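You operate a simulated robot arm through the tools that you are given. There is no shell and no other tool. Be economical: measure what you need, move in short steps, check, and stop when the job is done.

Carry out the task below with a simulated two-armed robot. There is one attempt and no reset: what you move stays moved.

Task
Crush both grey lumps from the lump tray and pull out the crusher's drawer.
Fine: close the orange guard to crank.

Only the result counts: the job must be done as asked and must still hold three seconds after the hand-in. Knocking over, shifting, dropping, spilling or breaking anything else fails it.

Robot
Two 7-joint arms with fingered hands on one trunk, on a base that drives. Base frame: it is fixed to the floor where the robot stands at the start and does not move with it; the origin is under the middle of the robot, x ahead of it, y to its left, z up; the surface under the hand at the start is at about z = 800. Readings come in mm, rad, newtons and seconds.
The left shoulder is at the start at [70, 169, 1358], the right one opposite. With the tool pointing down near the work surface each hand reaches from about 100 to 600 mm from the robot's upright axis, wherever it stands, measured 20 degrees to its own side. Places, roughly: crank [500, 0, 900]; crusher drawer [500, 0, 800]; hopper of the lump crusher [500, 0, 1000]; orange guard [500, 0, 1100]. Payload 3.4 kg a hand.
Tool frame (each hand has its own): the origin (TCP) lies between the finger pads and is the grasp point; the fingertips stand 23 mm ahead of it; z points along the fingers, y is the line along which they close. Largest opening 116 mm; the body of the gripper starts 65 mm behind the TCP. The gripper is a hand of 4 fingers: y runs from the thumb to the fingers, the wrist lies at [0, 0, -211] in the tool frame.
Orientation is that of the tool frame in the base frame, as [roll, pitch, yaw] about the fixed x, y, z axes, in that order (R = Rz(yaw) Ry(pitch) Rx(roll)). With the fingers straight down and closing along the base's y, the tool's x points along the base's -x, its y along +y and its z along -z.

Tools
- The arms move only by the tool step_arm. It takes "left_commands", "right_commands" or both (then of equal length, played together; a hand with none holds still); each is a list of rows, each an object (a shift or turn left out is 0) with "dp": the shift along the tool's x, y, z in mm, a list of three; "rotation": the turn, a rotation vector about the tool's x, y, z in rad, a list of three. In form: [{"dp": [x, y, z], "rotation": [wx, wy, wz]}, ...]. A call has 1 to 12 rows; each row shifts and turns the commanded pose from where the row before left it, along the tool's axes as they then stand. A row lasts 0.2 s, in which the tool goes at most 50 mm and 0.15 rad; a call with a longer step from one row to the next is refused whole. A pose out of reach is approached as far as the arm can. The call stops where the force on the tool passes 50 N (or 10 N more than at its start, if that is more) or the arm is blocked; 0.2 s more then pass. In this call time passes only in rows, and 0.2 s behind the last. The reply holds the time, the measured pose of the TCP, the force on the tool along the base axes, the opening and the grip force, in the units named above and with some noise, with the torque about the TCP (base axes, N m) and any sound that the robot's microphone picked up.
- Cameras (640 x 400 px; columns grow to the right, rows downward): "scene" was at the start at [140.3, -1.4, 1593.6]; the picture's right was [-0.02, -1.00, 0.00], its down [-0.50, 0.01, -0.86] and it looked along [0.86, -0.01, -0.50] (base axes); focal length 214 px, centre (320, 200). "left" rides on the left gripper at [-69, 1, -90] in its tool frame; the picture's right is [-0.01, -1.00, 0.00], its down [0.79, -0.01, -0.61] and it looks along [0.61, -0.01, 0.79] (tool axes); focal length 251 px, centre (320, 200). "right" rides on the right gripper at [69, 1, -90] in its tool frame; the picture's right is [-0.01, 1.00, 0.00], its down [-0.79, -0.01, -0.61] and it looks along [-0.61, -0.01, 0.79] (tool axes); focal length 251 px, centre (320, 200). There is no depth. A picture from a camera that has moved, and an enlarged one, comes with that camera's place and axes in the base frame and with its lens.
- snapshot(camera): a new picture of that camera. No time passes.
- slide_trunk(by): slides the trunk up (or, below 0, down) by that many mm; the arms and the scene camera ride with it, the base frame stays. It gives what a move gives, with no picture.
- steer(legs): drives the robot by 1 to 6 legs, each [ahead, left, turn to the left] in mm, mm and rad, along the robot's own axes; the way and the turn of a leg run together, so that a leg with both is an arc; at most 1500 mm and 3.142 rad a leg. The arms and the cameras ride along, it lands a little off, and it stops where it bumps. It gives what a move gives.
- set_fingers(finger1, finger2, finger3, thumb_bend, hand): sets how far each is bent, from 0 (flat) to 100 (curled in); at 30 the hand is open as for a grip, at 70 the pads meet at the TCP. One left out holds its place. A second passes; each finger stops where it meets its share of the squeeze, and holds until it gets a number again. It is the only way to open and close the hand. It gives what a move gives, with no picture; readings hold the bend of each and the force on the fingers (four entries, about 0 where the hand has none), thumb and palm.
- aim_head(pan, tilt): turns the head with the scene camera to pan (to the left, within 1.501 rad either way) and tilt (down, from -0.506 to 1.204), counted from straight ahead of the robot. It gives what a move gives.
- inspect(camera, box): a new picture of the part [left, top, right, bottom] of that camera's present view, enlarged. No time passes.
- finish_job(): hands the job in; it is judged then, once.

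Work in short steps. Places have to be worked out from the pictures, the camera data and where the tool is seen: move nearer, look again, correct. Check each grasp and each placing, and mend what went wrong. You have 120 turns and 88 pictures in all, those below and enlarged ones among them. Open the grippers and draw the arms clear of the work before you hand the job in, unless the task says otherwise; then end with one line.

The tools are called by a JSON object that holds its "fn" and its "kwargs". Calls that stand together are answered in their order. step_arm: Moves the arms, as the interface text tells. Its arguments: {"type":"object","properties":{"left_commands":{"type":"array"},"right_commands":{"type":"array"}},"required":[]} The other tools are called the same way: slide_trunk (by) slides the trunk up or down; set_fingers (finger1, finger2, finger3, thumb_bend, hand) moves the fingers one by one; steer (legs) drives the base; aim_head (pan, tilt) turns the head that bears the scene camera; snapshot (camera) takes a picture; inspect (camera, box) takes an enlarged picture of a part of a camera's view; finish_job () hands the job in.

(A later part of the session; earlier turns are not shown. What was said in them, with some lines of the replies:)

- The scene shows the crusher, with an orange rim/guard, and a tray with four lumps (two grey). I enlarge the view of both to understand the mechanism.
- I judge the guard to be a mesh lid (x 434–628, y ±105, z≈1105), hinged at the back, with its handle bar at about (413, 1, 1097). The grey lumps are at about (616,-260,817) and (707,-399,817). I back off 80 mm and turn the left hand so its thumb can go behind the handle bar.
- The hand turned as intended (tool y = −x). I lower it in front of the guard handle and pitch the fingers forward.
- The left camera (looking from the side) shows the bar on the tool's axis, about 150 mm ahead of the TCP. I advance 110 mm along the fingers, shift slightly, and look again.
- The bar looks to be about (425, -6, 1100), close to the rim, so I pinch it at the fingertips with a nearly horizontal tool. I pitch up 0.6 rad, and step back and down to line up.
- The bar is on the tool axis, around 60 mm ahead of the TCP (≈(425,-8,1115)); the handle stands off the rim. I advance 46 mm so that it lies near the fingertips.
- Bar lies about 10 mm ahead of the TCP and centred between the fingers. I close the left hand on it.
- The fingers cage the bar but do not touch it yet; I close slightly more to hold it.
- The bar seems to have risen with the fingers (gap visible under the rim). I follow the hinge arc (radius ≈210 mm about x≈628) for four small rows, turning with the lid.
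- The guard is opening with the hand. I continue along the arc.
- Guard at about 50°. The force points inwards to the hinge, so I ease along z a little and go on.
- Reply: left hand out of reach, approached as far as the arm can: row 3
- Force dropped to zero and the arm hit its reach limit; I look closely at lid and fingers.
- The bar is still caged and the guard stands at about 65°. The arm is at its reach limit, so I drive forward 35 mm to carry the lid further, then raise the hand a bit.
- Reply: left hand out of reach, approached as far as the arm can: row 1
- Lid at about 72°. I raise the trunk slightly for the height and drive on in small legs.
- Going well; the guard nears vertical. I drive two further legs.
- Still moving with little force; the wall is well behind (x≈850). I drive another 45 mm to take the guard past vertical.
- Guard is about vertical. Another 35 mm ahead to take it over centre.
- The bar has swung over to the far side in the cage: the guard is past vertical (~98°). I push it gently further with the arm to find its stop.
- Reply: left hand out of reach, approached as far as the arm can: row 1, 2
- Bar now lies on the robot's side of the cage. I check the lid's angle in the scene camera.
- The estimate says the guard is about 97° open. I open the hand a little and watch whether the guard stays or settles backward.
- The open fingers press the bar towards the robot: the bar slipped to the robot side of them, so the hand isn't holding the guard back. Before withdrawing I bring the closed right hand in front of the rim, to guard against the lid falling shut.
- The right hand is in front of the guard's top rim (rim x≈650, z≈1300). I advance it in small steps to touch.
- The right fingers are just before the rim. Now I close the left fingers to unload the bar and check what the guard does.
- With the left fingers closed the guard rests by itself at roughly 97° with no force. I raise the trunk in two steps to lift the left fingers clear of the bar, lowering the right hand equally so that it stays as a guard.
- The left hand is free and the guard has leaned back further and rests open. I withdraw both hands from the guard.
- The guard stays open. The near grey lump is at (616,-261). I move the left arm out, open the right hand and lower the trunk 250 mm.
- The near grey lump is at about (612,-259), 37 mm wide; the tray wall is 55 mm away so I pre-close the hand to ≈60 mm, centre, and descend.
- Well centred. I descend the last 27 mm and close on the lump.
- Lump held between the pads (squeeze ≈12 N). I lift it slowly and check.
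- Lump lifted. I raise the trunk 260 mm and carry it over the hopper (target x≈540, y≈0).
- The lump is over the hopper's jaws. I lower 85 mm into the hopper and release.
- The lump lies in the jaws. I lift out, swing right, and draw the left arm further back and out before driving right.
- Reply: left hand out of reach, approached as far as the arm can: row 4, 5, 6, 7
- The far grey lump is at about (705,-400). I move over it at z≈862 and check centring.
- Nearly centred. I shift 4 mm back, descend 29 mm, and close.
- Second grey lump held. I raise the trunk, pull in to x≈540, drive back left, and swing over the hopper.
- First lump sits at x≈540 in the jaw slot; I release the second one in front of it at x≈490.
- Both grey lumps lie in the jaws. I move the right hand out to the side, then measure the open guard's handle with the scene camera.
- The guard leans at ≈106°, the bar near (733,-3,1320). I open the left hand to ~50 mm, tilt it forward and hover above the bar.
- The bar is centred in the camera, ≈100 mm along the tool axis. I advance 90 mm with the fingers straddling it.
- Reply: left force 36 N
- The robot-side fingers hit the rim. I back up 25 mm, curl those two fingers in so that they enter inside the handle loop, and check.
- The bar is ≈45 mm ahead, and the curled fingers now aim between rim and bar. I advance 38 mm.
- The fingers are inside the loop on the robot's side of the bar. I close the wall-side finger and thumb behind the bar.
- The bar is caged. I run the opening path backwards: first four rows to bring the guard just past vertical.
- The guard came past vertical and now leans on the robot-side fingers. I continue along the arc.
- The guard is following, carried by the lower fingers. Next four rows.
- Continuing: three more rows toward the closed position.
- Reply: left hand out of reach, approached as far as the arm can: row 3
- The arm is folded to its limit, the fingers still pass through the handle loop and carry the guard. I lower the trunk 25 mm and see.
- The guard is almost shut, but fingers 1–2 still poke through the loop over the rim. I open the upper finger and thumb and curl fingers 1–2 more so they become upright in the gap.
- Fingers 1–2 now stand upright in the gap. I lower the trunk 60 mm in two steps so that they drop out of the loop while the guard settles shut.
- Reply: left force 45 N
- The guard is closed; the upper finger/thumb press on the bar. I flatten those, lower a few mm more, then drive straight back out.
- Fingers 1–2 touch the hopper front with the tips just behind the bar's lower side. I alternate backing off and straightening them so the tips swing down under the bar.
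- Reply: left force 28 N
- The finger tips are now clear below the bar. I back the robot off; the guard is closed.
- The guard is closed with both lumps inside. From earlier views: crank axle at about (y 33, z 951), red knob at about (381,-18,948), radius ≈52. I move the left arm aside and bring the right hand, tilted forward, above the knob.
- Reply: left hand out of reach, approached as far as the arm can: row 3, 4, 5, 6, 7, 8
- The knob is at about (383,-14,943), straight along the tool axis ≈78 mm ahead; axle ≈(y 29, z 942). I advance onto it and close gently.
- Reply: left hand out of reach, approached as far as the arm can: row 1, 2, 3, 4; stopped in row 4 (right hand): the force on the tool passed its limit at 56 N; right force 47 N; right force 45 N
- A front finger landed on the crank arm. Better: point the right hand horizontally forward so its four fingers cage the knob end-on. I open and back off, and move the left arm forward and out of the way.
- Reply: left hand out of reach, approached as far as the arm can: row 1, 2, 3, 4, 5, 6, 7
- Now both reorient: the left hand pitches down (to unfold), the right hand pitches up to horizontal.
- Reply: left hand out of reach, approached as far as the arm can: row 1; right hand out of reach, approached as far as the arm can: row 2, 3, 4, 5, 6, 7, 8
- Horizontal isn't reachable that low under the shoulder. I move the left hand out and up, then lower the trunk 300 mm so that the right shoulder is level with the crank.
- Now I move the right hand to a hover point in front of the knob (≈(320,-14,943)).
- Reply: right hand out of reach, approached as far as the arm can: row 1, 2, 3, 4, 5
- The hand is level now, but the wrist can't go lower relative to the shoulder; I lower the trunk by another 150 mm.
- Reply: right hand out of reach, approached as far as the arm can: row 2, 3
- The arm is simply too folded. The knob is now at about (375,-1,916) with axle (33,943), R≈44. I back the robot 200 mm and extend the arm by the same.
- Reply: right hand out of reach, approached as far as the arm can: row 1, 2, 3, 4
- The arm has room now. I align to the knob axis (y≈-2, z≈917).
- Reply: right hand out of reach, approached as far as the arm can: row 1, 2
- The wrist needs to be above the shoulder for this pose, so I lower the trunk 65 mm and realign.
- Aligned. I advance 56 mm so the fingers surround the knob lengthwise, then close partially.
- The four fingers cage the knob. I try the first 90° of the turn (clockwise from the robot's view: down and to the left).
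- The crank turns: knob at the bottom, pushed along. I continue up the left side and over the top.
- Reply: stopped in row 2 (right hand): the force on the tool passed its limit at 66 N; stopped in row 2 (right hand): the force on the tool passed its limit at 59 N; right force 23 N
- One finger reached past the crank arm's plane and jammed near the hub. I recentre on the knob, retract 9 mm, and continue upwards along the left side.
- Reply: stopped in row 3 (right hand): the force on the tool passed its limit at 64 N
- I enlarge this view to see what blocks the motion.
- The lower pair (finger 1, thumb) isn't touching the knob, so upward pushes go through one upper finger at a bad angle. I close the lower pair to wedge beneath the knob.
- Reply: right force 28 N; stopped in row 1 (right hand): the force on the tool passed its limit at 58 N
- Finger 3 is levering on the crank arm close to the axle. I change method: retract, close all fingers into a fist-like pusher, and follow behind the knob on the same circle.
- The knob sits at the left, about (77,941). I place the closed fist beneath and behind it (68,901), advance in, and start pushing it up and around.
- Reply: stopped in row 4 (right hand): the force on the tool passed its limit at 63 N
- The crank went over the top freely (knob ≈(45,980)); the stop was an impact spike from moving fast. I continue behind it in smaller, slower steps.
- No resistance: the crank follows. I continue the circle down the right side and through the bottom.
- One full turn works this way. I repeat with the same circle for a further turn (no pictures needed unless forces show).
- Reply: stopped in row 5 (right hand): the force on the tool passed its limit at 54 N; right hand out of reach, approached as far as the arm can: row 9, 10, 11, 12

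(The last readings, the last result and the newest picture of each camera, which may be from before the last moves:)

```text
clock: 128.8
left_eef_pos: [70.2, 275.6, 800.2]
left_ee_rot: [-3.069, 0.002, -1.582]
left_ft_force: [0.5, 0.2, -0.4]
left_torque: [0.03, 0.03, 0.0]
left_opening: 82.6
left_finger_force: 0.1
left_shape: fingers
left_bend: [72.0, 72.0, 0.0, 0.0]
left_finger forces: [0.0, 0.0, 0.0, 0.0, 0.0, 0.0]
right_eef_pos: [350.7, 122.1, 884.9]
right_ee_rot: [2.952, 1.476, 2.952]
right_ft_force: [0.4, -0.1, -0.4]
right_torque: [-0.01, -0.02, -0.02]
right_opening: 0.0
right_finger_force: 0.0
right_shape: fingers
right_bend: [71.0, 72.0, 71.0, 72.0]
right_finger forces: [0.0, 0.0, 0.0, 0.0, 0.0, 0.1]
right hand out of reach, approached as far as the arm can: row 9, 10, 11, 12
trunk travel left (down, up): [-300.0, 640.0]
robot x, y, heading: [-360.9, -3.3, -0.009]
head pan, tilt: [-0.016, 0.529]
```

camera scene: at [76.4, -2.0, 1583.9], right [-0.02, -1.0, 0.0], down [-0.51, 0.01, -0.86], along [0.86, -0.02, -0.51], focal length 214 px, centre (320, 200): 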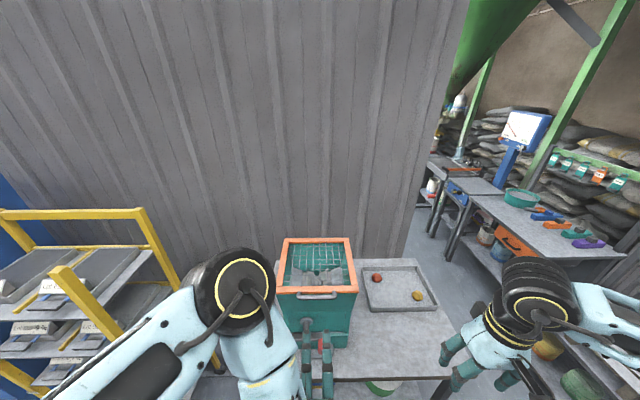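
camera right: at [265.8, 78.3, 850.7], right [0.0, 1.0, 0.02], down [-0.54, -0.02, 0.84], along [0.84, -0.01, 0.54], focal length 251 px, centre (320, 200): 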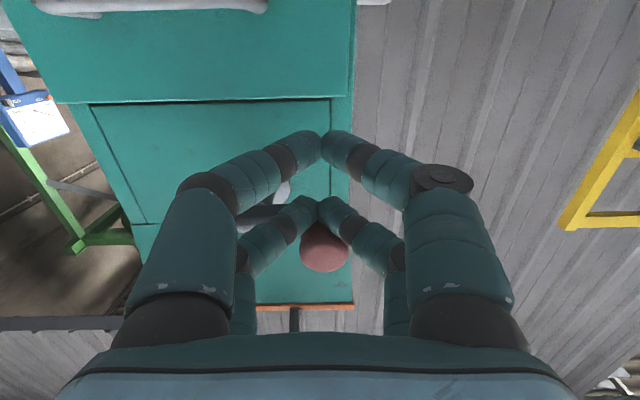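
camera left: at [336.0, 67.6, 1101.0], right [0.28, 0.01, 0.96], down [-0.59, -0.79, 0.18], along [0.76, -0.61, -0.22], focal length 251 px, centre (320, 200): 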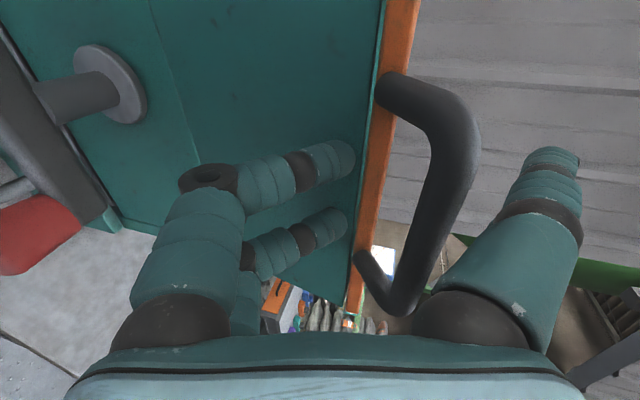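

The stop again occurred at the same angle (load, then release – likely the crushing stroke), and my second call then ran off track. I return to the point behind the knob and resume.

{"fn": "step_arm", "kwargs": {"right_commands": [{"dp": [-12.8, -3, 2]}, {"dp": [-12.8, -5, 2]}, {"dp": [-12.8, -7, 2]}, {"dp": [-12.8, -7, 2]}, {"dp": [-12.8, -7, 3]}, {"dp": [-12.8, -7, 3]}]}}

{"fn": "snapshot", "kwargs": {"camera": "right"}}

```text
clock: 130.2
left_eef_pos: [69.0, 275.1, 801.6]
left_ee_rot: [-3.069, 0.003, -1.584]
left_ft_force: [0.3, 0.5, -0.3]
left_torque: [-0.01, -0.01, 0.02]
left_opening: 82.4
left_finger_force: 0.0
left_shape: fingers
left_bend: [72.0, 72.0, 0.0, 0.0]
left_finger forces: [0.1, 0.0, 0.0, 0.0, 0.0, 0.0]
right_eef_pos: [366.3, 79.4, 957.6]
right_ee_rot: [2.951, 1.478, 2.952]
right_ft_force: [0.4, -0.9, 0.0]
right_torque: [0.03, -0.01, 0.01]
right_opening: 0.0
right_finger_force: 0.1
right_shape: fingers
right_bend: [71.0, 72.0, 71.0, 72.0]
right_finger forces: [0.0, 0.1, 0.1, 0.0, 0.1, 0.0]
right hand out of reach, approached as far as the arm can: row 4, 6
trunk travel left (down, up): [-300.0, 640.0]
robot x, y, heading: [-360.8, 0.5, -0.01]
head pan, tilt: [-0.016, 0.529]
```

```text
5 pictures are left
camera right: at [271.2, 81.9, 897.8], right [0.0, 1.0, 0.03], down [-0.53, -0.02, 0.85], along [0.85, -0.01, 0.53], focal length 251 px, centre (320, 200)
```

right: 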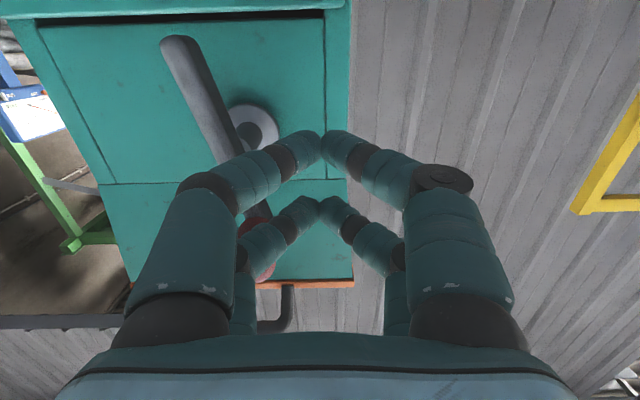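

Knob still near the top, just ahead of the fist. I resume the circle.

{"fn": "step_arm", "kwargs": {"right_commands": [{"dp": [-14, -3, -0.5]}, {"dp": [-11, -9.5, 0]}, {"dp": [-6.9, -11.7, 0]}, {"dp": [-3.6, -13.1, 0]}, {"dp": [-0.1, -13.5, 0]}, {"dp": [3.4, -13.2, 0]}, {"dp": [6.7, -11.8, 0]}, {"dp": [9.5, -9.7, 0]}]}}

```text
clock: 132.0
left_eef_pos: [71.6, 273.9, 801.6]
left_ee_rot: [-3.074, 0.003, -1.586]
left_ft_force: [-0.7, -0.7, -0.4]
left_torque: [0.01, -0.04, 0.01]
left_opening: 82.5
left_finger_force: 0.0
left_shape: fingers
left_bend: [72.0, 72.0, 0.0, 0.0]
left_finger forces: [0.0, 0.0, 0.0, 0.0, 0.0, 0.1]
right_eef_pos: [368.5, -12.6, 970.5]
right_ee_rot: [2.935, 1.476, 2.925]
right_ft_force: [0.1, 1.4, 0.4]
right_torque: [0.0, -0.05, 0.06]
right_opening: 0.0
right_finger_force: 1.4
right_shape: fingers
right_bend: [71.0, 71.0, 72.0, 72.0]
right_finger forces: [0.0, 3.2, 0.0, 0.1, 0.1, 0.0]
trunk travel left (down, up): [-300.0, 640.0]
robot x, y, heading: [-358.1, -3.8, -0.009]
head pan, tilt: [-0.016, 0.529]
```

Matches the previous turn. I run the lower half again (slightly retracted).

{"fn": "step_arm", "kwargs": {"right_commands": [{"dp": [9, -1, -4]}, {"dp": [13.1, -3.6, 0]}, {"dp": [13.5, -0.1, 0]}, {"dp": [13.2, 3.4, 0]}, {"dp": [11.8, 6.7, 0]}, {"dp": [9.7, 9.5, 0]}, {"dp": [6.9, 11.7, 0]}, {"dp": [3.6, 13.1, 0]}, {"dp": [0.1, 13.5, 0]}, {"dp": [-3.4, 13.2, 0]}, {"dp": [-6.7, 11.8, 0]}, {"dp": [-9.5, 9.7, 0]}]}}

```text
clock: 133.8
left_eef_pos: [68.0, 275.0, 801.7]
left_ee_rot: [-3.067, 0.002, -1.584]
left_ft_force: [-1.0, -0.2, -0.3]
left_torque: [-0.02, 0.0, 0.03]
left_opening: 82.4
left_finger_force: 0.0
left_shape: fingers
left_bend: [72.0, 72.0, 0.0, 0.0]
left_finger forces: [0.0, 0.0, 0.1, 0.0, 0.0, 0.0]
right_eef_pos: [354.3, 23.7, 904.1]
right_ee_rot: [2.876, 1.493, 2.869]
right_ft_force: [-0.9, -1.9, 14.4]
right_torque: [0.16, -0.16, 0.0]
right_opening: 0.0
right_finger_force: 11.7
right_shape: fingers
right_bend: [71.0, 73.0, 71.0, 72.0]
right_finger forces: [3.4, 20.6, 0.1, 0.1, 0.0, 0.1]
trunk travel left (down, up): [-300.0, 640.0]
robot x, y, heading: [-356.6, -2.3, -0.003]
head pan, tilt: [-0.016, 0.529]
stopped in row 8 (right hand): the force on the tool passed its limit at 53 N (the readings are from after the stop); the commanded pose is now the measured one
```

The knob is nestled beside the fist at the bottom and now must rise; I continue with an upward-left arc from here.

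{"fn": "step_arm", "kwargs": {"right_commands": [{"dp": [-5, 4, 3]}, {"dp": [-5, 11, 2]}, {"dp": [-7, 11, 0]}, {"dp": [-9.5, 9.5, 0]}, {"dp": [-11, 7, 0]}, {"dp": [-12, 3.6, 0]}]}}

```text
clock: 135.2
left_eef_pos: [69.3, 276.5, 801.3]
left_ee_rot: [-3.069, -0.001, -1.582]
left_ft_force: [0.2, -0.1, 0.4]
left_torque: [0.01, -0.01, 0.02]
left_opening: 82.4
left_finger_force: 0.1
left_shape: fingers
left_bend: [72.0, 72.0, 0.0, 0.0]
left_finger forces: [0.0, 0.0, 0.0, 0.1, 0.0, 0.0]
right_eef_pos: [366.8, 70.5, 948.8]
right_ee_rot: [2.923, 1.487, 2.916]
right_ft_force: [0.0, 4.5, -3.7]
right_torque: [0.04, 0.03, 0.05]
right_opening: 3.9
right_finger_force: 2.4
right_shape: fingers
right_bend: [69.0, 72.0, 71.0, 72.0]
right_finger forces: [4.7, 0.1, 0.1, 0.1, 0.1, 0.0]
trunk travel left (down, up): [-300.0, 640.0]
robot x, y, heading: [-362.7, -0.3, -0.007]
head pan, tilt: [-0.016, 0.529]
```

Forces suggest the knob is again ahead at upper left. I continue over the top in gentle steps.

{"fn": "step_arm", "kwargs": {"right_commands": [{"dp": [-10, 4, 0]}, {"dp": [-12, 0, 0]}, {"dp": [-9.7, -9.5, 0]}, {"dp": [-6.9, -11.7, 0]}, {"dp": [-3.6, -13.1, 0]}, {"dp": [-0.1, -13.5, 0]}, {"dp": [3.4, -13.2, 0]}, {"dp": [6.7, -11.8, 0]}, {"dp": [9.5, -9.7, 0]}]}}

```text
clock: 136.9
left_eef_pos: [68.3, 275.9, 801.9]
left_ee_rot: [-3.065, -0.002, -1.584]
left_ft_force: [-0.4, -0.2, 0.2]
left_torque: [0.02, -0.01, -0.03]
left_opening: 82.5
left_finger_force: 0.1
left_shape: fingers
left_bend: [72.0, 72.0, 0.0, 0.0]
left_finger forces: [0.0, 0.0, 0.0, 0.0, 0.0, 0.1]
right_eef_pos: [365.5, 9.7, 995.9]
right_ee_rot: [2.773, 1.505, 2.773]
right_ft_force: [6.7, 6.6, 21.2]
right_torque: [0.71, 0.01, 0.12]
right_opening: 14.4
right_finger_force: 14.5
right_shape: fingers
right_bend: [63.0, 71.0, 72.0, 72.0]
right_finger forces: [13.3, 16.8, 0.0, 0.0, 0.0, 0.0]
trunk travel left (down, up): [-300.0, 640.0]
robot x, y, heading: [-359.4, 1.5, -0.003]
head pan, tilt: [-0.016, 0.529]
stopped in row 8 (right hand): the force on the tool passed its limit at 57 N (the readings are from after the stop); the commanded pose is now the measured one
```

Something is contacting from below on the left side; I check with a picture.

{"fn": "snapshot", "kwargs": {"camera": "right"}}

```text
4 pictures are left
camera right: at [271.9, 12.4, 933.4], right [0.0, 1.0, 0.03], down [-0.56, -0.03, 0.83], along [0.83, -0.02, 0.56], focal length 251 px, centre (320, 200)
```

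right: 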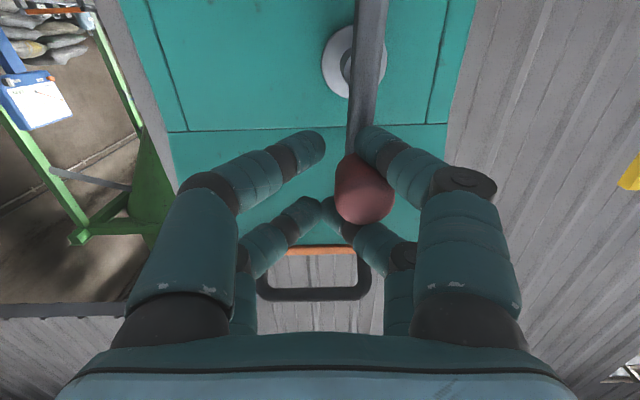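

Good: the knob (at the top) is now caged between the left-lower finger and the others. I keep this offset and follow the knob's own circle (R=44) down the right side.

{"fn": "step_arm", "kwargs": {"right_commands": [{"dp": [-4, -3, 0]}, {"dp": [1.5, -11.4, 0]}, {"dp": [4.4, -10.6, 0]}, {"dp": [7, -9.1, 0]}, {"dp": [9.1, -7, 0]}, {"dp": [10.6, -4.4, 0]}, {"dp": [11.4, -1.5, 0]}]}}

```text
clock: 138.5
left_eef_pos: [70.4, 275.8, 801.2]
left_ee_rot: [-3.07, 0.003, -1.583]
left_ft_force: [-0.4, 1.0, -0.5]
left_torque: [0.01, 0.0, 0.0]
left_opening: 82.7
left_finger_force: 0.0
left_shape: fingers
left_bend: [72.0, 72.0, 0.0, 0.0]
left_finger forces: [0.1, 0.0, 0.1, 0.0, 0.0, 0.0]
right_eef_pos: [366.7, -39.7, 948.0]
right_ee_rot: [2.83, 1.495, 2.825]
right_ft_force: [-0.1, -0.6, -0.5]
right_torque: [0.01, 0.0, 0.03]
right_opening: 0.2
right_finger_force: 0.6
right_shape: fingers
right_bend: [71.0, 71.0, 72.0, 71.0]
right_finger forces: [0.1, 0.0, 0.0, 0.1, 0.1, 0.0]
trunk travel left (down, up): [-300.0, 640.0]
robot x, y, heading: [-360.8, -3.5, -0.009]
head pan, tilt: [-0.016, 0.529]
```

The fist slipped past the knob. Total so far is nearly three turns, so I check the hopper: retract, raise the trunk, drive forward, and look down with the left hand's camera.

{"fn": "step_arm", "kwargs": {"right_commands": [{"dp": [0, 0, -40]}, {"dp": [0, 0, -40]}, {"dp": [0, 0, -30]}]}}

{"fn": "slide_trunk", "kwargs": {"by": 520}}

{"fn": "steer", "kwargs": {"legs": [[330, 0, 0]]}}

{"fn": "inspect", "kwargs": {"camera": "left", "box": [200, 0, 520, 200]}}

```text
clock: 139.3
left_eef_pos: [69.6, 276.4, 800.4]
left_ee_rot: [-3.07, 0.003, -1.581]
left_ft_force: [0.4, -0.1, -0.1]
left_torque: [0.01, 0.0, 0.01]
left_opening: 82.6
left_finger_force: 0.1
left_shape: fingers
left_bend: [72.0, 72.0, 0.0, 0.0]
left_finger forces: [0.0, 0.0, 0.0, 0.0, 0.0, 0.0]
right_eef_pos: [256.6, -37.5, 958.3]
right_ee_rot: [2.815, 1.498, 2.81]
right_ft_force: [0.8, 0.0, -0.5]
right_torque: [0.01, 0.01, 0.01]
right_opening: 0.0
right_finger_force: 0.0
right_shape: fingers
right_bend: [71.0, 71.0, 72.0, 71.0]
right_finger forces: [0.0, 0.1, 0.0, 0.1, 0.0, 0.0]
trunk travel left (down, up): [-300.0, 640.0]
robot x, y, heading: [-359.4, -0.3, -0.006]
head pan, tilt: [-0.016, 0.529]
```

```text
refused: 520 is not a number from -400 to 400
```

```text
clock: 140.8
left_eef_pos: [244.8, 274.0, 802.7]
left_ee_rot: [-3.065, 0.002, -1.583]
left_ft_force: [-0.3, 0.1, -0.4]
left_torque: [-0.01, -0.02, 0.01]
left_opening: 82.4
left_finger_force: 0.1
left_shape: fingers
left_bend: [72.0, 72.0, 0.0, 0.0]
left_finger forces: [0.0, 0.0, 0.0, 0.0, 0.1, 0.1]
right_eef_pos: [424.3, -34.3, 962.9]
right_ee_rot: [2.771, 1.506, 2.778]
right_ft_force: [-17.8, -2.8, -1.1]
right_torque: [0.08, -0.33, -0.15]
right_opening: 0.1
right_finger_force: 11.9
right_shape: fingers
right_bend: [71.0, 73.0, 73.0, 71.0]
right_finger forces: [0.0, 10.1, 14.2, 0.0, 0.0, 0.1]
trunk travel left (down, up): [-300.0, 640.0]
robot x, y, heading: [-179.8, -0.9, -0.007]
head pan, tilt: [-0.016, 0.529]
stopped in leg 1: the force on the tool passed its limit at 140 N (the readings are from after the stop); the commanded pose is now the measured one
```

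```text
2.00 times, centred on (360, 100) of left
camera zoom: at [238.0, 342.4, 892.8], right [1.0, 0.0, 0.07], down [-0.05, -0.8, 0.6], along [0.06, -0.61, -0.79], focal length 503 px, centre (240, 400)
```

zoom: 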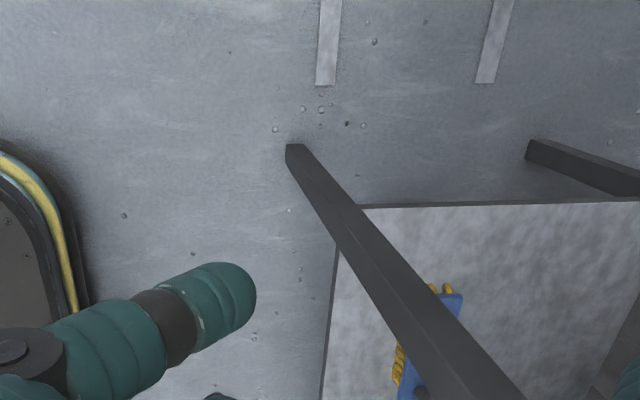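

The trunk move was refused and the drive bumped the crusher's front with the hand. I must not chain dependent moves; I back straight off.

{"fn": "steer", "kwargs": {"legs": [[-150, 0, 0]]}}

```text
clock: 142.2
left_eef_pos: [96.7, 276.1, 800.7]
left_ee_rot: [-3.071, 0.002, -1.581]
left_ft_force: [-1.0, 0.0, 0.5]
left_torque: [-0.01, -0.01, -0.03]
left_opening: 82.4
left_finger_force: 0.1
left_shape: fingers
left_bend: [72.0, 72.0, 0.0, 0.0]
left_finger forces: [0.0, 0.0, 0.1, 0.1, 0.0, 0.1]
right_eef_pos: [279.1, -32.0, 961.0]
right_ee_rot: [2.805, 1.501, 2.814]
right_ft_force: [-0.6, -0.7, 0.5]
right_torque: [0.01, 0.05, 0.0]
right_opening: 0.0
right_finger_force: 0.0
right_shape: fingers
right_bend: [71.0, 72.0, 72.0, 71.0]
right_finger forces: [0.0, 0.0, 0.0, 0.1, 0.0, 0.0]
trunk travel left (down, up): [-300.0, 640.0]
robot x, y, heading: [-332.8, -0.4, -0.004]
head pan, tilt: [-0.016, 0.529]
```

Clear again. I raise the trunk by 400 mm, within the allowed range.

{"fn": "slide_trunk", "kwargs": {"by": 400}}

```text
clock: 146.0
left_eef_pos: [98.7, 276.5, 1200.0]
left_ee_rot: [-3.071, 0.002, -1.58]
left_ft_force: [-0.7, 0.3, 0.4]
left_torque: [0.02, 0.02, -0.01]
left_opening: 82.5
left_finger_force: 0.0
left_shape: fingers
left_bend: [72.0, 72.0, 0.0, 0.0]
left_finger forces: [0.0, 0.0, 0.1, 0.0, 0.0, 0.0]
right_eef_pos: [280.8, -31.8, 1360.2]
right_ee_rot: [2.81, 1.502, 2.819]
right_ft_force: [0.3, 0.0, -0.4]
right_torque: [0.02, 0.01, -0.01]
right_opening: 0.2
right_finger_force: 0.1
right_shape: fingers
right_bend: [71.0, 72.0, 72.0, 71.0]
right_finger forces: [0.0, 0.0, 0.0, 0.0, 0.0, 0.0]
trunk travel left (down, up): [-700.0, 240.0]
robot x, y, heading: [-329.2, -0.5, -0.007]
head pan, tilt: [-0.016, 0.529]
```

{"fn": "slide_trunk", "kwargs": {"by": 220}}

```text
clock: 148.3
left_eef_pos: [98.3, 276.4, 1420.6]
left_ee_rot: [-3.072, 0.001, -1.582]
left_ft_force: [0.5, 0.0, 0.3]
left_torque: [0.02, 0.02, 0.01]
left_opening: 82.5
left_finger_force: 0.0
left_shape: fingers
left_bend: [72.0, 72.0, 0.0, 0.0]
left_finger forces: [0.0, 0.1, 0.0, 0.0, 0.1, 0.0]
right_eef_pos: [281.1, -31.7, 1580.5]
right_ee_rot: [2.811, 1.501, 2.818]
right_ft_force: [0.8, 0.0, -0.1]
right_torque: [0.01, 0.0, -0.03]
right_opening: 0.0
right_finger_force: 0.0
right_shape: fingers
right_bend: [71.0, 72.0, 72.0, 71.0]
right_finger forces: [0.1, 0.1, 0.1, 0.0, 0.1, 0.0]
trunk travel left (down, up): [-920.0, 20.0]
robot x, y, heading: [-327.6, -0.4, -0.006]
head pan, tilt: [-0.016, 0.529]
```

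Now with everything high, I drive forward 300 mm and use one enlarged scene picture of hopper and crank.

{"fn": "steer", "kwargs": {"legs": [[300, 0, 0]]}}

{"fn": "inspect", "kwargs": {"camera": "scene", "box": [240, 250, 400, 400]}}

```text
clock: 150.4
left_eef_pos: [398.8, 273.2, 1421.8]
left_ee_rot: [-3.068, 0.003, -1.585]
left_ft_force: [-0.7, -0.3, -0.9]
left_torque: [-0.01, -0.02, 0.02]
left_opening: 82.4
left_finger_force: 0.1
left_shape: fingers
left_bend: [72.0, 72.0, 0.0, 0.0]
left_finger forces: [0.1, 0.0, 0.1, 0.1, 0.0, 0.0]
right_eef_pos: [579.5, -35.9, 1582.1]
right_ee_rot: [2.798, 1.503, 2.802]
right_ft_force: [0.1, 0.2, 0.0]
right_torque: [-0.02, 0.0, -0.01]
right_opening: 0.0
right_finger_force: 0.0
right_shape: fingers
right_bend: [71.0, 72.0, 72.0, 71.0]
right_finger forces: [0.1, 0.0, 0.0, 0.1, 0.1, 0.0]
trunk travel left (down, up): [-920.0, 20.0]
robot x, y, heading: [-26.7, -3.4, -0.006]
head pan, tilt: [-0.016, 0.529]
```

```text
2.67 times, centred on (320, 325) of scene
camera zoom: at [109.1, -4.8, 1649.6], right [-0.02, -1.0, 0.0], down [-0.5, 0.01, -0.86], along [0.86, -0.02, -0.5], focal length 572 px, centre (320, -133)
```

zoom: 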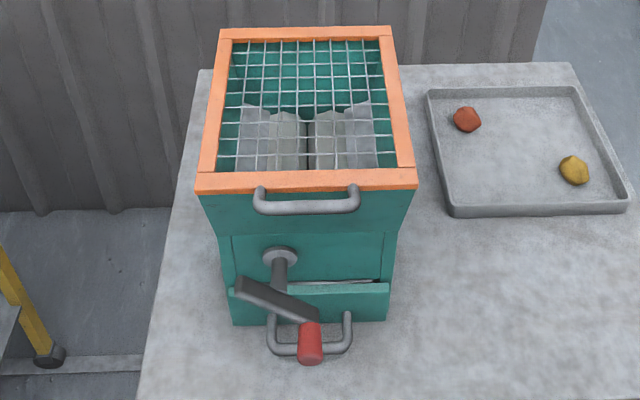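

The jaws are empty: both grey lumps are crushed and gone. Now the drawer: handle bar ≈(398, 0, 836), knob hanging above it at z≈900. I'll use the left hand with the same near-horizontal grip as on the guard, coming in below the knob. First I back off 100 mm.

{"fn": "steer", "kwargs": {"legs": [[-110, 0, 0]]}}

{"fn": "set_fingers", "kwargs": {"hand": "left", "finger1": 50, "finger2": 50, "finger3": 50, "thumb_bend": 50}}

{"fn": "step_arm", "kwargs": {"right_commands": [{"dp": [0, -40, -10]}, {"dp": [0, -40, -10]}, {"dp": [0, -40, -10]}, {"dp": [0, -40, -10]}, {"dp": [0, -40, -10]}, {"dp": [0, -40, -10]}, {"dp": [0, 0, 0]}, {"dp": [0, 0, 0]}], "left_commands": [{"dp": [0, 0, 35]}, {"dp": [0, 0, 35]}, {"dp": [34, 0, 30]}, {"dp": [34, 0, 30]}, {"dp": [34, 0, 30]}, {"dp": [34, 0, 30]}, {"dp": [34, 0, 25]}, {"dp": [34, 0, 20]}]}}

```text
clock: 151.6
left_eef_pos: [301.2, 274.5, 1417.6]
left_ee_rot: [-3.079, 0.002, -1.582]
left_ft_force: [-0.3, 0.1, -0.3]
left_torque: [0.0, 0.05, -0.02]
left_opening: 82.5
left_finger_force: 0.0
left_shape: fingers
left_bend: [72.0, 72.0, 0.0, 0.0]
left_finger forces: [0.1, 0.0, 0.0, 0.1, 0.1, 0.0]
right_eef_pos: [483.3, -34.4, 1577.0]
right_ee_rot: [2.83, 1.495, 2.835]
right_ft_force: [0.2, -0.5, 0.0]
right_torque: [0.01, 0.02, -0.01]
right_opening: 0.0
right_finger_force: 0.2
right_shape: fingers
right_bend: [71.0, 72.0, 72.0, 71.0]
right_finger forces: [0.0, 0.0, 0.0, 0.1, 0.0, 0.0]
trunk travel left (down, up): [-920.0, 20.0]
robot x, y, heading: [-136.8, 0.1, -0.011]
head pan, tilt: [-0.016, 0.529]
```

```text
clock: 152.6
left_eef_pos: [291.5, 273.2, 1420.5]
left_ee_rot: [-3.071, 0.0, -1.582]
left_ft_force: [-0.2, -0.6, 0.4]
left_torque: [0.0, 0.0, -0.02]
left_opening: 58.2
left_finger_force: 0.0
left_shape: fingers
left_bend: [50.0, 50.0, 50.0, 50.0]
left_finger forces: [0.0, 0.1, 0.0, 0.1, 0.0, 0.0]
right_eef_pos: [473.0, -33.8, 1581.4]
right_ee_rot: [2.802, 1.503, 2.807]
right_ft_force: [-0.4, 0.1, 0.3]
right_torque: [0.04, -0.01, 0.01]
right_opening: 0.0
right_finger_force: 0.0
right_shape: fingers
right_bend: [71.0, 72.0, 72.0, 71.0]
right_finger forces: [0.0, 0.2, 0.0, 0.1, 0.0, 0.0]
trunk travel left (down, up): [-920.0, 20.0]
robot x, y, heading: [-135.7, 0.3, -0.006]
head pan, tilt: [-0.016, 0.529]
```

```text
clock: 154.4
left_eef_pos: [307.8, 69.2, 1187.0]
left_ee_rot: [-3.071, 0.003, -1.584]
left_ft_force: [-0.3, 0.4, 0.8]
left_torque: [-0.01, -0.01, 0.01]
left_opening: 58.1
left_finger_force: 0.1
left_shape: fingers
left_bend: [50.0, 50.0, 50.0, 50.0]
left_finger forces: [0.0, 0.0, 0.1, 0.1, 0.0, 0.0]
right_eef_pos: [415.8, -276.4, 1577.6]
right_ee_rot: [2.804, 1.5, 2.808]
right_ft_force: [-0.1, -0.8, 1.0]
right_torque: [0.01, 0.0, -0.01]
right_opening: 0.3
right_finger_force: 0.1
right_shape: fingers
right_bend: [71.0, 71.0, 72.0, 71.0]
right_finger forces: [0.0, 0.0, 0.1, 0.0, 0.0, 0.1]
trunk travel left (down, up): [-920.0, 20.0]
robot x, y, heading: [-135.4, 1.2, -0.006]
head pan, tilt: [-0.016, 0.529]
```

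Left hand at (308,69,1187). I centre it on y≈0 and pitch it forward by 1.28 rad.

{"fn": "step_arm", "kwargs": {"left_commands": [{"dp": [8, 0, 0], "rotation": [0.142, 0, 0]}, {"dp": [8, 0, 0], "rotation": [0.142, 0, 0]}, {"dp": [8, 0, 0], "rotation": [0.142, 0, 0]}, {"dp": [8, 0, 0], "rotation": [0.142, 0, 0]}, {"dp": [8, 0, 0], "rotation": [0.142, 0, 0]}, {"dp": [8, 0, 0], "rotation": [0.142, 0, 0]}, {"dp": [8, 0, 0], "rotation": [0.142, 0, 0]}, {"dp": [8, 0, 0], "rotation": [0.142, 0, 0]}, {"dp": [5, 0, 0], "rotation": [0.142, 0, 0]}]}}

```text
clock: 156.4
left_eef_pos: [306.7, 0.7, 1187.1]
left_ee_rot: [-1.788, 0.004, -1.585]
left_ft_force: [-0.1, -0.6, 0.2]
left_torque: [-0.02, 0.03, -0.01]
left_opening: 58.0
left_finger_force: 0.0
left_shape: fingers
left_bend: [50.0, 50.0, 50.0, 50.0]
left_finger forces: [0.0, 0.1, 0.0, 0.0, 0.1, 0.1]
right_eef_pos: [414.8, -278.2, 1580.0]
right_ee_rot: [2.793, 1.5, 2.797]
right_ft_force: [-0.3, 0.7, 0.1]
right_torque: [-0.02, 0.01, -0.01]
right_opening: 0.0
right_finger_force: 0.1
right_shape: fingers
right_bend: [71.0, 71.0, 72.0, 71.0]
right_finger forces: [0.0, 0.0, 0.0, 0.0, 0.0, 0.0]
trunk travel left (down, up): [-920.0, 20.0]
robot x, y, heading: [-137.3, -2.2, -0.01]
head pan, tilt: [-0.016, 0.529]
```

Now I lower the trunk 335 mm to bring the left hand to drawer-handle height, still in front of it.

{"fn": "slide_trunk", "kwargs": {"by": -335}}

{"fn": "snapshot", "kwargs": {"camera": "left"}}

```text
clock: 159.7
left_eef_pos: [306.4, 1.1, 850.9]
left_ee_rot: [-1.794, 0.001, -1.583]
left_ft_force: [-0.6, -0.6, -0.1]
left_torque: [0.02, -0.01, -0.03]
left_opening: 58.2
left_finger_force: 0.1
left_shape: fingers
left_bend: [50.0, 50.0, 50.0, 50.0]
left_finger forces: [0.0, 0.0, 0.1, 0.1, 0.0, 0.1]
right_eef_pos: [414.5, -277.1, 1243.9]
right_ee_rot: [2.807, 1.5, 2.814]
right_ft_force: [0.2, 0.4, 0.7]
right_torque: [-0.01, 0.01, -0.03]
right_opening: 0.1
right_finger_force: 0.0
right_shape: fingers
right_bend: [71.0, 71.0, 72.0, 71.0]
right_finger forces: [0.0, 0.1, 0.0, 0.0, 0.0, 0.1]
trunk travel left (down, up): [-585.0, 355.0]
robot x, y, heading: [-135.0, -6.2, -0.007]
head pan, tilt: [-0.016, 0.529]
```

```text
1 pictures are left
camera left: at [219.4, 70.4, 871.8], right [0.22, 0.0, 0.98], down [-0.6, -0.79, 0.14], along [0.77, -0.62, -0.17], focal length 251 px, centre (320, 200)
```

left: 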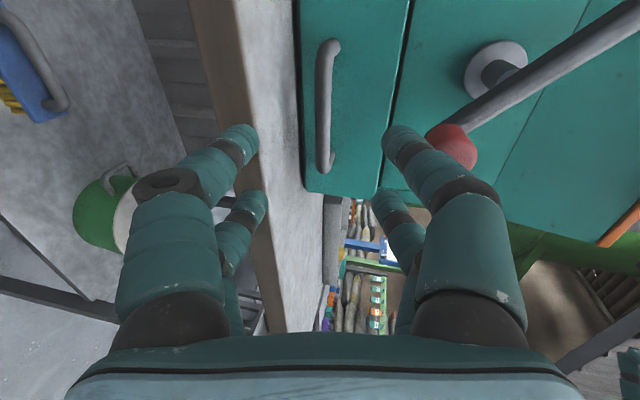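

The bar is at about (400, 4, 834), table edge close below. I tilt the hand down by 0.3 rad, partly close the fingers (bend ~57), and line up on the bar's axis.

{"fn": "set_fingers", "kwargs": {"hand": "left", "finger1": 55, "finger2": 55, "finger3": 57, "thumb_bend": 57}}

{"fn": "step_arm", "kwargs": {"left_commands": [{"rotation": [-0.15, 0, 0]}, {"rotation": [-0.15, 0, 0]}, {"dp": [-2, -16, 0]}, {"dp": [-1, -16, 0]}, {"dp": [0, 0, 15]}]}}

```text
clock: 160.7
left_eef_pos: [307.2, 1.3, 851.6]
left_ee_rot: [-1.793, 0.003, -1.583]
left_ft_force: [-0.4, 0.3, 0.1]
left_torque: [0.0, 0.02, 0.0]
left_opening: 42.7
left_finger_force: 0.0
left_shape: fingers
left_bend: [55.0, 55.0, 56.0, 56.0]
left_finger forces: [0.1, 0.1, 0.1, 0.0, 0.0, 0.0]
right_eef_pos: [415.5, -276.2, 1244.0]
right_ee_rot: [2.808, 1.5, 2.814]
right_ft_force: [0.2, 0.4, 0.1]
right_torque: [0.02, 0.01, -0.05]
right_opening: 0.0
right_finger_force: 0.1
right_shape: fingers
right_bend: [71.0, 71.0, 72.0, 71.0]
right_finger forces: [0.0, 0.0, 0.0, 0.0, 0.0, 0.0]
trunk travel left (down, up): [-585.0, 355.0]
robot x, y, heading: [-133.9, -0.7, -0.009]
head pan, tilt: [-0.016, 0.529]
```

```text
clock: 161.9
left_eef_pos: [335.7, 4.4, 872.1]
left_ee_rot: [-2.093, 0.004, -1.583]
left_ft_force: [0.5, 0.2, -0.3]
left_torque: [-0.04, 0.03, 0.0]
left_opening: 42.3
left_finger_force: 0.1
left_shape: fingers
left_bend: [55.0, 55.0, 56.0, 56.0]
left_finger forces: [0.0, 0.1, 0.0, 0.1, 0.0, 0.0]
right_eef_pos: [414.9, -276.4, 1242.5]
right_ee_rot: [2.813, 1.498, 2.82]
right_ft_force: [-0.3, -0.5, -1.0]
right_torque: [0.01, -0.03, 0.03]
right_opening: 0.2
right_finger_force: 0.0
right_shape: fingers
right_bend: [71.0, 71.0, 72.0, 71.0]
right_finger forces: [0.0, 0.0, 0.0, 0.0, 0.0, 0.0]
trunk travel left (down, up): [-585.0, 355.0]
robot x, y, heading: [-134.4, 1.0, -0.009]
head pan, tilt: [-0.016, 0.529]
```

On axis, bar 75 mm ahead. I advance 64 mm slowly.

{"fn": "step_arm", "kwargs": {"left_commands": [{"dp": [0, 0, 16]}, {"dp": [0, 1, 16]}, {"dp": [0, 0, 16]}, {"dp": [0, 0, 16]}]}}

```text
clock: 162.9
left_eef_pos: [388.7, 4.6, 840.6]
left_ee_rot: [-2.089, 0.002, -1.584]
left_ft_force: [0.8, 1.7, 4.2]
left_torque: [0.04, 0.0, 0.03]
left_opening: 39.2
left_finger_force: 1.6
left_shape: fingers
left_bend: [57.0, 57.0, 56.0, 56.0]
left_finger forces: [1.8, 2.0, 0.1, 0.1, 0.0, 0.0]
right_eef_pos: [413.0, -276.2, 1244.6]
right_ee_rot: [2.799, 1.5, 2.81]
right_ft_force: [-0.6, 0.1, -0.8]
right_torque: [-0.01, 0.02, 0.02]
right_opening: 0.0
right_finger_force: 0.0
right_shape: fingers
right_bend: [71.0, 71.0, 72.0, 71.0]
right_finger forces: [0.1, 0.1, 0.0, 0.0, 0.0, 0.1]
trunk travel left (down, up): [-585.0, 355.0]
robot x, y, heading: [-136.6, -2.1, -0.008]
head pan, tilt: [-0.016, 0.529]
```

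The lower fingers lightly touch the table. I close all fingers around the bar.

{"fn": "set_fingers", "kwargs": {"hand": "left", "finger1": 72, "finger2": 72, "finger3": 72, "thumb_bend": 72}}

{"fn": "step_arm", "kwargs": {"left_commands": [{"dp": [0, 5, -8.7]}, {"dp": [0, 5, -8.7]}]}}

```text
clock: 163.9
left_eef_pos: [390.3, 4.2, 838.5]
left_ee_rot: [-2.093, 0.001, -1.583]
left_ft_force: [1.0, 0.7, -1.5]
left_torque: [0.02, -0.01, 0.0]
left_opening: 8.1
left_finger_force: 8.7
left_shape: fingers
left_bend: [70.0, 70.0, 70.0, 68.0]
left_finger forces: [4.3, 4.3, 3.8, 0.0, 4.7, 0.1]
right_eef_pos: [415.7, -276.1, 1243.4]
right_ee_rot: [2.809, 1.498, 2.814]
right_ft_force: [0.6, 0.1, 1.2]
right_torque: [-0.01, 0.01, -0.03]
right_opening: 0.3
right_finger_force: 0.1
right_shape: fingers
right_bend: [71.0, 71.0, 72.0, 71.0]
right_finger forces: [0.1, 0.0, 0.0, 0.0, 0.0, 0.0]
trunk travel left (down, up): [-585.0, 355.0]
robot x, y, heading: [-137.2, -1.9, -0.009]
head pan, tilt: [-0.016, 0.529]
```

```text
clock: 164.5
left_eef_pos: [370.2, 4.1, 839.0]
left_ee_rot: [-2.091, 0.001, -1.582]
left_ft_force: [1.6, -0.6, 0.5]
left_torque: [-0.02, 0.02, -0.02]
left_opening: 8.2
left_finger_force: 8.5
left_shape: fingers
left_bend: [70.0, 70.0, 70.0, 68.0]
left_finger forces: [4.1, 4.1, 3.9, 0.0, 4.9, 0.0]
right_eef_pos: [414.8, -276.1, 1243.3]
right_ee_rot: [2.804, 1.501, 2.813]
right_ft_force: [0.5, 0.0, 0.2]
right_torque: [0.04, -0.02, 0.01]
right_opening: 0.0
right_finger_force: 0.1
right_shape: fingers
right_bend: [71.0, 71.0, 72.0, 71.0]
right_finger forces: [0.1, 0.0, 0.0, 0.1, 0.1, 0.0]
trunk travel left (down, up): [-585.0, 355.0]
robot x, y, heading: [-135.5, 1.7, -0.004]
head pan, tilt: [-0.016, 0.529]
```

The bar is gripped (opening 8 mm, 4 N per finger) and came with the hand. I pull further by driving straight back 60 mm.

{"fn": "steer", "kwargs": {"legs": [[-60, 0, 0]]}}

```text
clock: 165.4
left_eef_pos: [309.9, 3.7, 838.7]
left_ee_rot: [-2.093, 0.002, -1.584]
left_ft_force: [1.4, -2.5, -3.5]
left_torque: [0.0, -0.01, -0.03]
left_opening: 8.4
left_finger_force: 8.5
left_shape: fingers
left_bend: [70.0, 70.0, 70.0, 69.0]
left_finger forces: [4.8, 4.7, 3.3, 0.0, 4.5, 0.0]
right_eef_pos: [353.9, -276.4, 1243.6]
right_ee_rot: [2.799, 1.502, 2.803]
right_ft_force: [-0.3, 0.3, -0.1]
right_torque: [0.0, 0.02, 0.01]
right_opening: 0.0
right_finger_force: 0.0
right_shape: fingers
right_bend: [71.0, 71.0, 72.0, 71.0]
right_finger forces: [0.1, 0.0, 0.0, 0.0, 0.1, 0.0]
trunk travel left (down, up): [-585.0, 355.0]
robot x, y, heading: [-194.4, -3.1, -0.014]
head pan, tilt: [-0.016, 0.529]
```

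80 mm out, still held with little force. I pull on gently with the arm.

{"fn": "step_arm", "kwargs": {"left_commands": [{"dp": [0, 5, -8.7]}, {"dp": [0, 5, -8.7]}, {"dp": [0, 5, -8.7]}, {"dp": [0, 5, -8.7]}]}}

```text
clock: 166.4
left_eef_pos: [271.8, 4.4, 838.6]
left_ee_rot: [-2.094, 0.003, -1.584]
left_ft_force: [0.7, -5.1, -3.3]
left_torque: [-0.04, 0.02, -0.05]
left_opening: 8.3
left_finger_force: 8.5
left_shape: fingers
left_bend: [70.0, 70.0, 70.0, 69.0]
left_finger forces: [4.8, 4.7, 3.2, 0.0, 4.3, 0.0]
right_eef_pos: [355.0, -277.1, 1242.3]
right_ee_rot: [2.798, 1.499, 2.803]
right_ft_force: [-0.2, 0.9, -0.5]
right_torque: [-0.01, -0.01, -0.02]
right_opening: 0.1
right_finger_force: 0.2
right_shape: fingers
right_bend: [71.0, 71.0, 72.0, 71.0]
right_finger forces: [0.0, 0.0, 0.0, 0.0, 0.1, 0.0]
trunk travel left (down, up): [-585.0, 355.0]
robot x, y, heading: [-195.0, -1.8, -0.006]
head pan, tilt: [-0.016, 0.529]
```

The drawer is ~118 mm out and glides easily; that leaves it safely guided. I release the bar.

{"fn": "set_fingers", "kwargs": {"hand": "left", "finger1": 45, "finger2": 45, "finger3": 45, "thumb_bend": 45}}

```text
clock: 167.4
left_eef_pos: [269.8, 5.0, 839.0]
left_ee_rot: [-2.091, 0.002, -1.582]
left_ft_force: [-0.6, -0.4, -0.3]
left_torque: [-0.01, -0.03, 0.04]
left_opening: 72.1
left_finger_force: 0.3
left_shape: fingers
left_bend: [45.0, 45.0, 45.0, 45.0]
left_finger forces: [0.0, 0.1, 0.1, 0.1, 0.8, 0.0]
right_eef_pos: [354.7, -274.2, 1243.8]
right_ee_rot: [2.808, 1.502, 2.816]
right_ft_force: [0.1, 0.0, -0.4]
right_torque: [0.02, 0.03, 0.0]
right_opening: 0.0
right_finger_force: 0.0
right_shape: fingers
right_bend: [71.0, 71.0, 72.0, 71.0]
right_finger forces: [0.1, 0.0, 0.0, 0.0, 0.0, 0.0]
trunk travel left (down, up): [-585.0, 355.0]
robot x, y, heading: [-196.3, -0.2, -0.006]
head pan, tilt: [-0.016, 0.529]
```

Released with no load. I drive straight back to draw the hand clear.

{"fn": "steer", "kwargs": {"legs": [[-160, 0, 0]]}}

{"fn": "set_fingers", "kwargs": {"hand": "right", "finger1": 30, "finger2": 30, "finger3": 30, "thumb_bend": 30}}

{"fn": "inspect", "kwargs": {"camera": "scene", "box": [230, 180, 430, 330]}}

```text
clock: 168.8
left_eef_pos: [108.8, 5.6, 839.5]
left_ee_rot: [-2.093, 0.002, -1.584]
left_ft_force: [0.0, -0.3, -0.8]
left_torque: [0.02, 0.03, 0.0]
left_opening: 72.3
left_finger_force: 0.2
left_shape: fingers
left_bend: [45.0, 45.0, 45.0, 45.0]
left_finger forces: [0.0, 0.0, 0.0, 0.0, 0.0, 0.1]
right_eef_pos: [194.9, -274.2, 1243.8]
right_ee_rot: [2.806, 1.5, 2.812]
right_ft_force: [0.0, -0.3, -0.6]
right_torque: [0.02, 0.02, -0.04]
right_opening: 0.1
right_finger_force: 0.0
right_shape: fingers
right_bend: [71.0, 71.0, 72.0, 71.0]
right_finger forces: [0.1, 0.1, 0.0, 0.0, 0.0, 0.1]
trunk travel left (down, up): [-585.0, 355.0]
robot x, y, heading: [-353.8, -0.2, -0.004]
head pan, tilt: [-0.016, 0.529]
```

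```text
clock: 169.8
left_eef_pos: [110.7, 5.4, 839.2]
left_ee_rot: [-2.094, 0.002, -1.582]
left_ft_force: [0.1, 0.1, -0.8]
left_torque: [0.02, 0.02, -0.02]
left_opening: 72.4
left_finger_force: 0.1
left_shape: fingers
left_bend: [45.0, 45.0, 45.0, 45.0]
left_finger forces: [0.0, 0.0, 0.1, 0.1, 0.0, 0.0]
right_eef_pos: [194.9, -273.3, 1244.2]
right_ee_rot: [2.806, 1.5, 2.812]
right_ft_force: [0.1, 0.1, 0.0]
right_torque: [-0.02, 0.02, 0.0]
right_opening: 116.1
right_finger_force: 0.0
right_shape: fingers
right_bend: [30.0, 30.0, 30.0, 30.0]
right_finger forces: [0.0, 0.1, 0.0, 0.1, 0.0, 0.1]
trunk travel left (down, up): [-585.0, 355.0]
robot x, y, heading: [-353.3, -0.6, -0.009]
head pan, tilt: [-0.016, 0.529]
```

```text
2.67 times, centred on (330, 255) of scene
camera zoom: at [-215.2, -2.2, 1314.2], right [-0.02, -1.0, 0.0], down [-0.5, 0.01, -0.86], along [0.86, -0.02, -0.5], focal length 572 px, centre (293, 53)
```

zoom: 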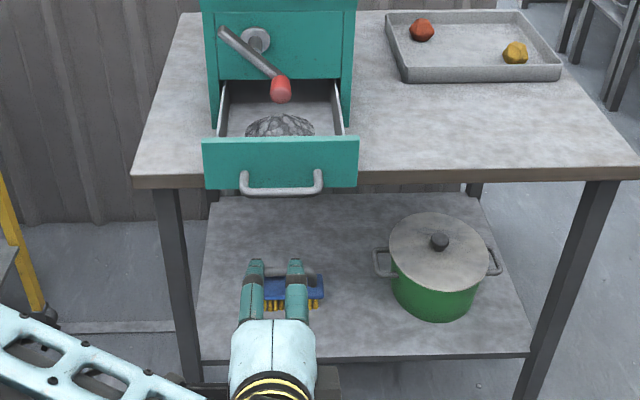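

The drawer is out and level, with crushed grey material in it. Red and yellow lumps are still in the tray, and both hands are open and clear, so I hand in.

{"fn": "finish_job", "kwargs": {}}

```text
The job is handed in.
```

I put both grey lumps through the crusher with the orange guard closed. The drawer is pulled out about 118 mm, with grey crushed material in it. The red and yellow lumps are still in the tray. While checking the hopper I drove the right hand into the front of the crusher (about 140 N). I saw no shift in the pictures afterwards, but I did not measure its position.
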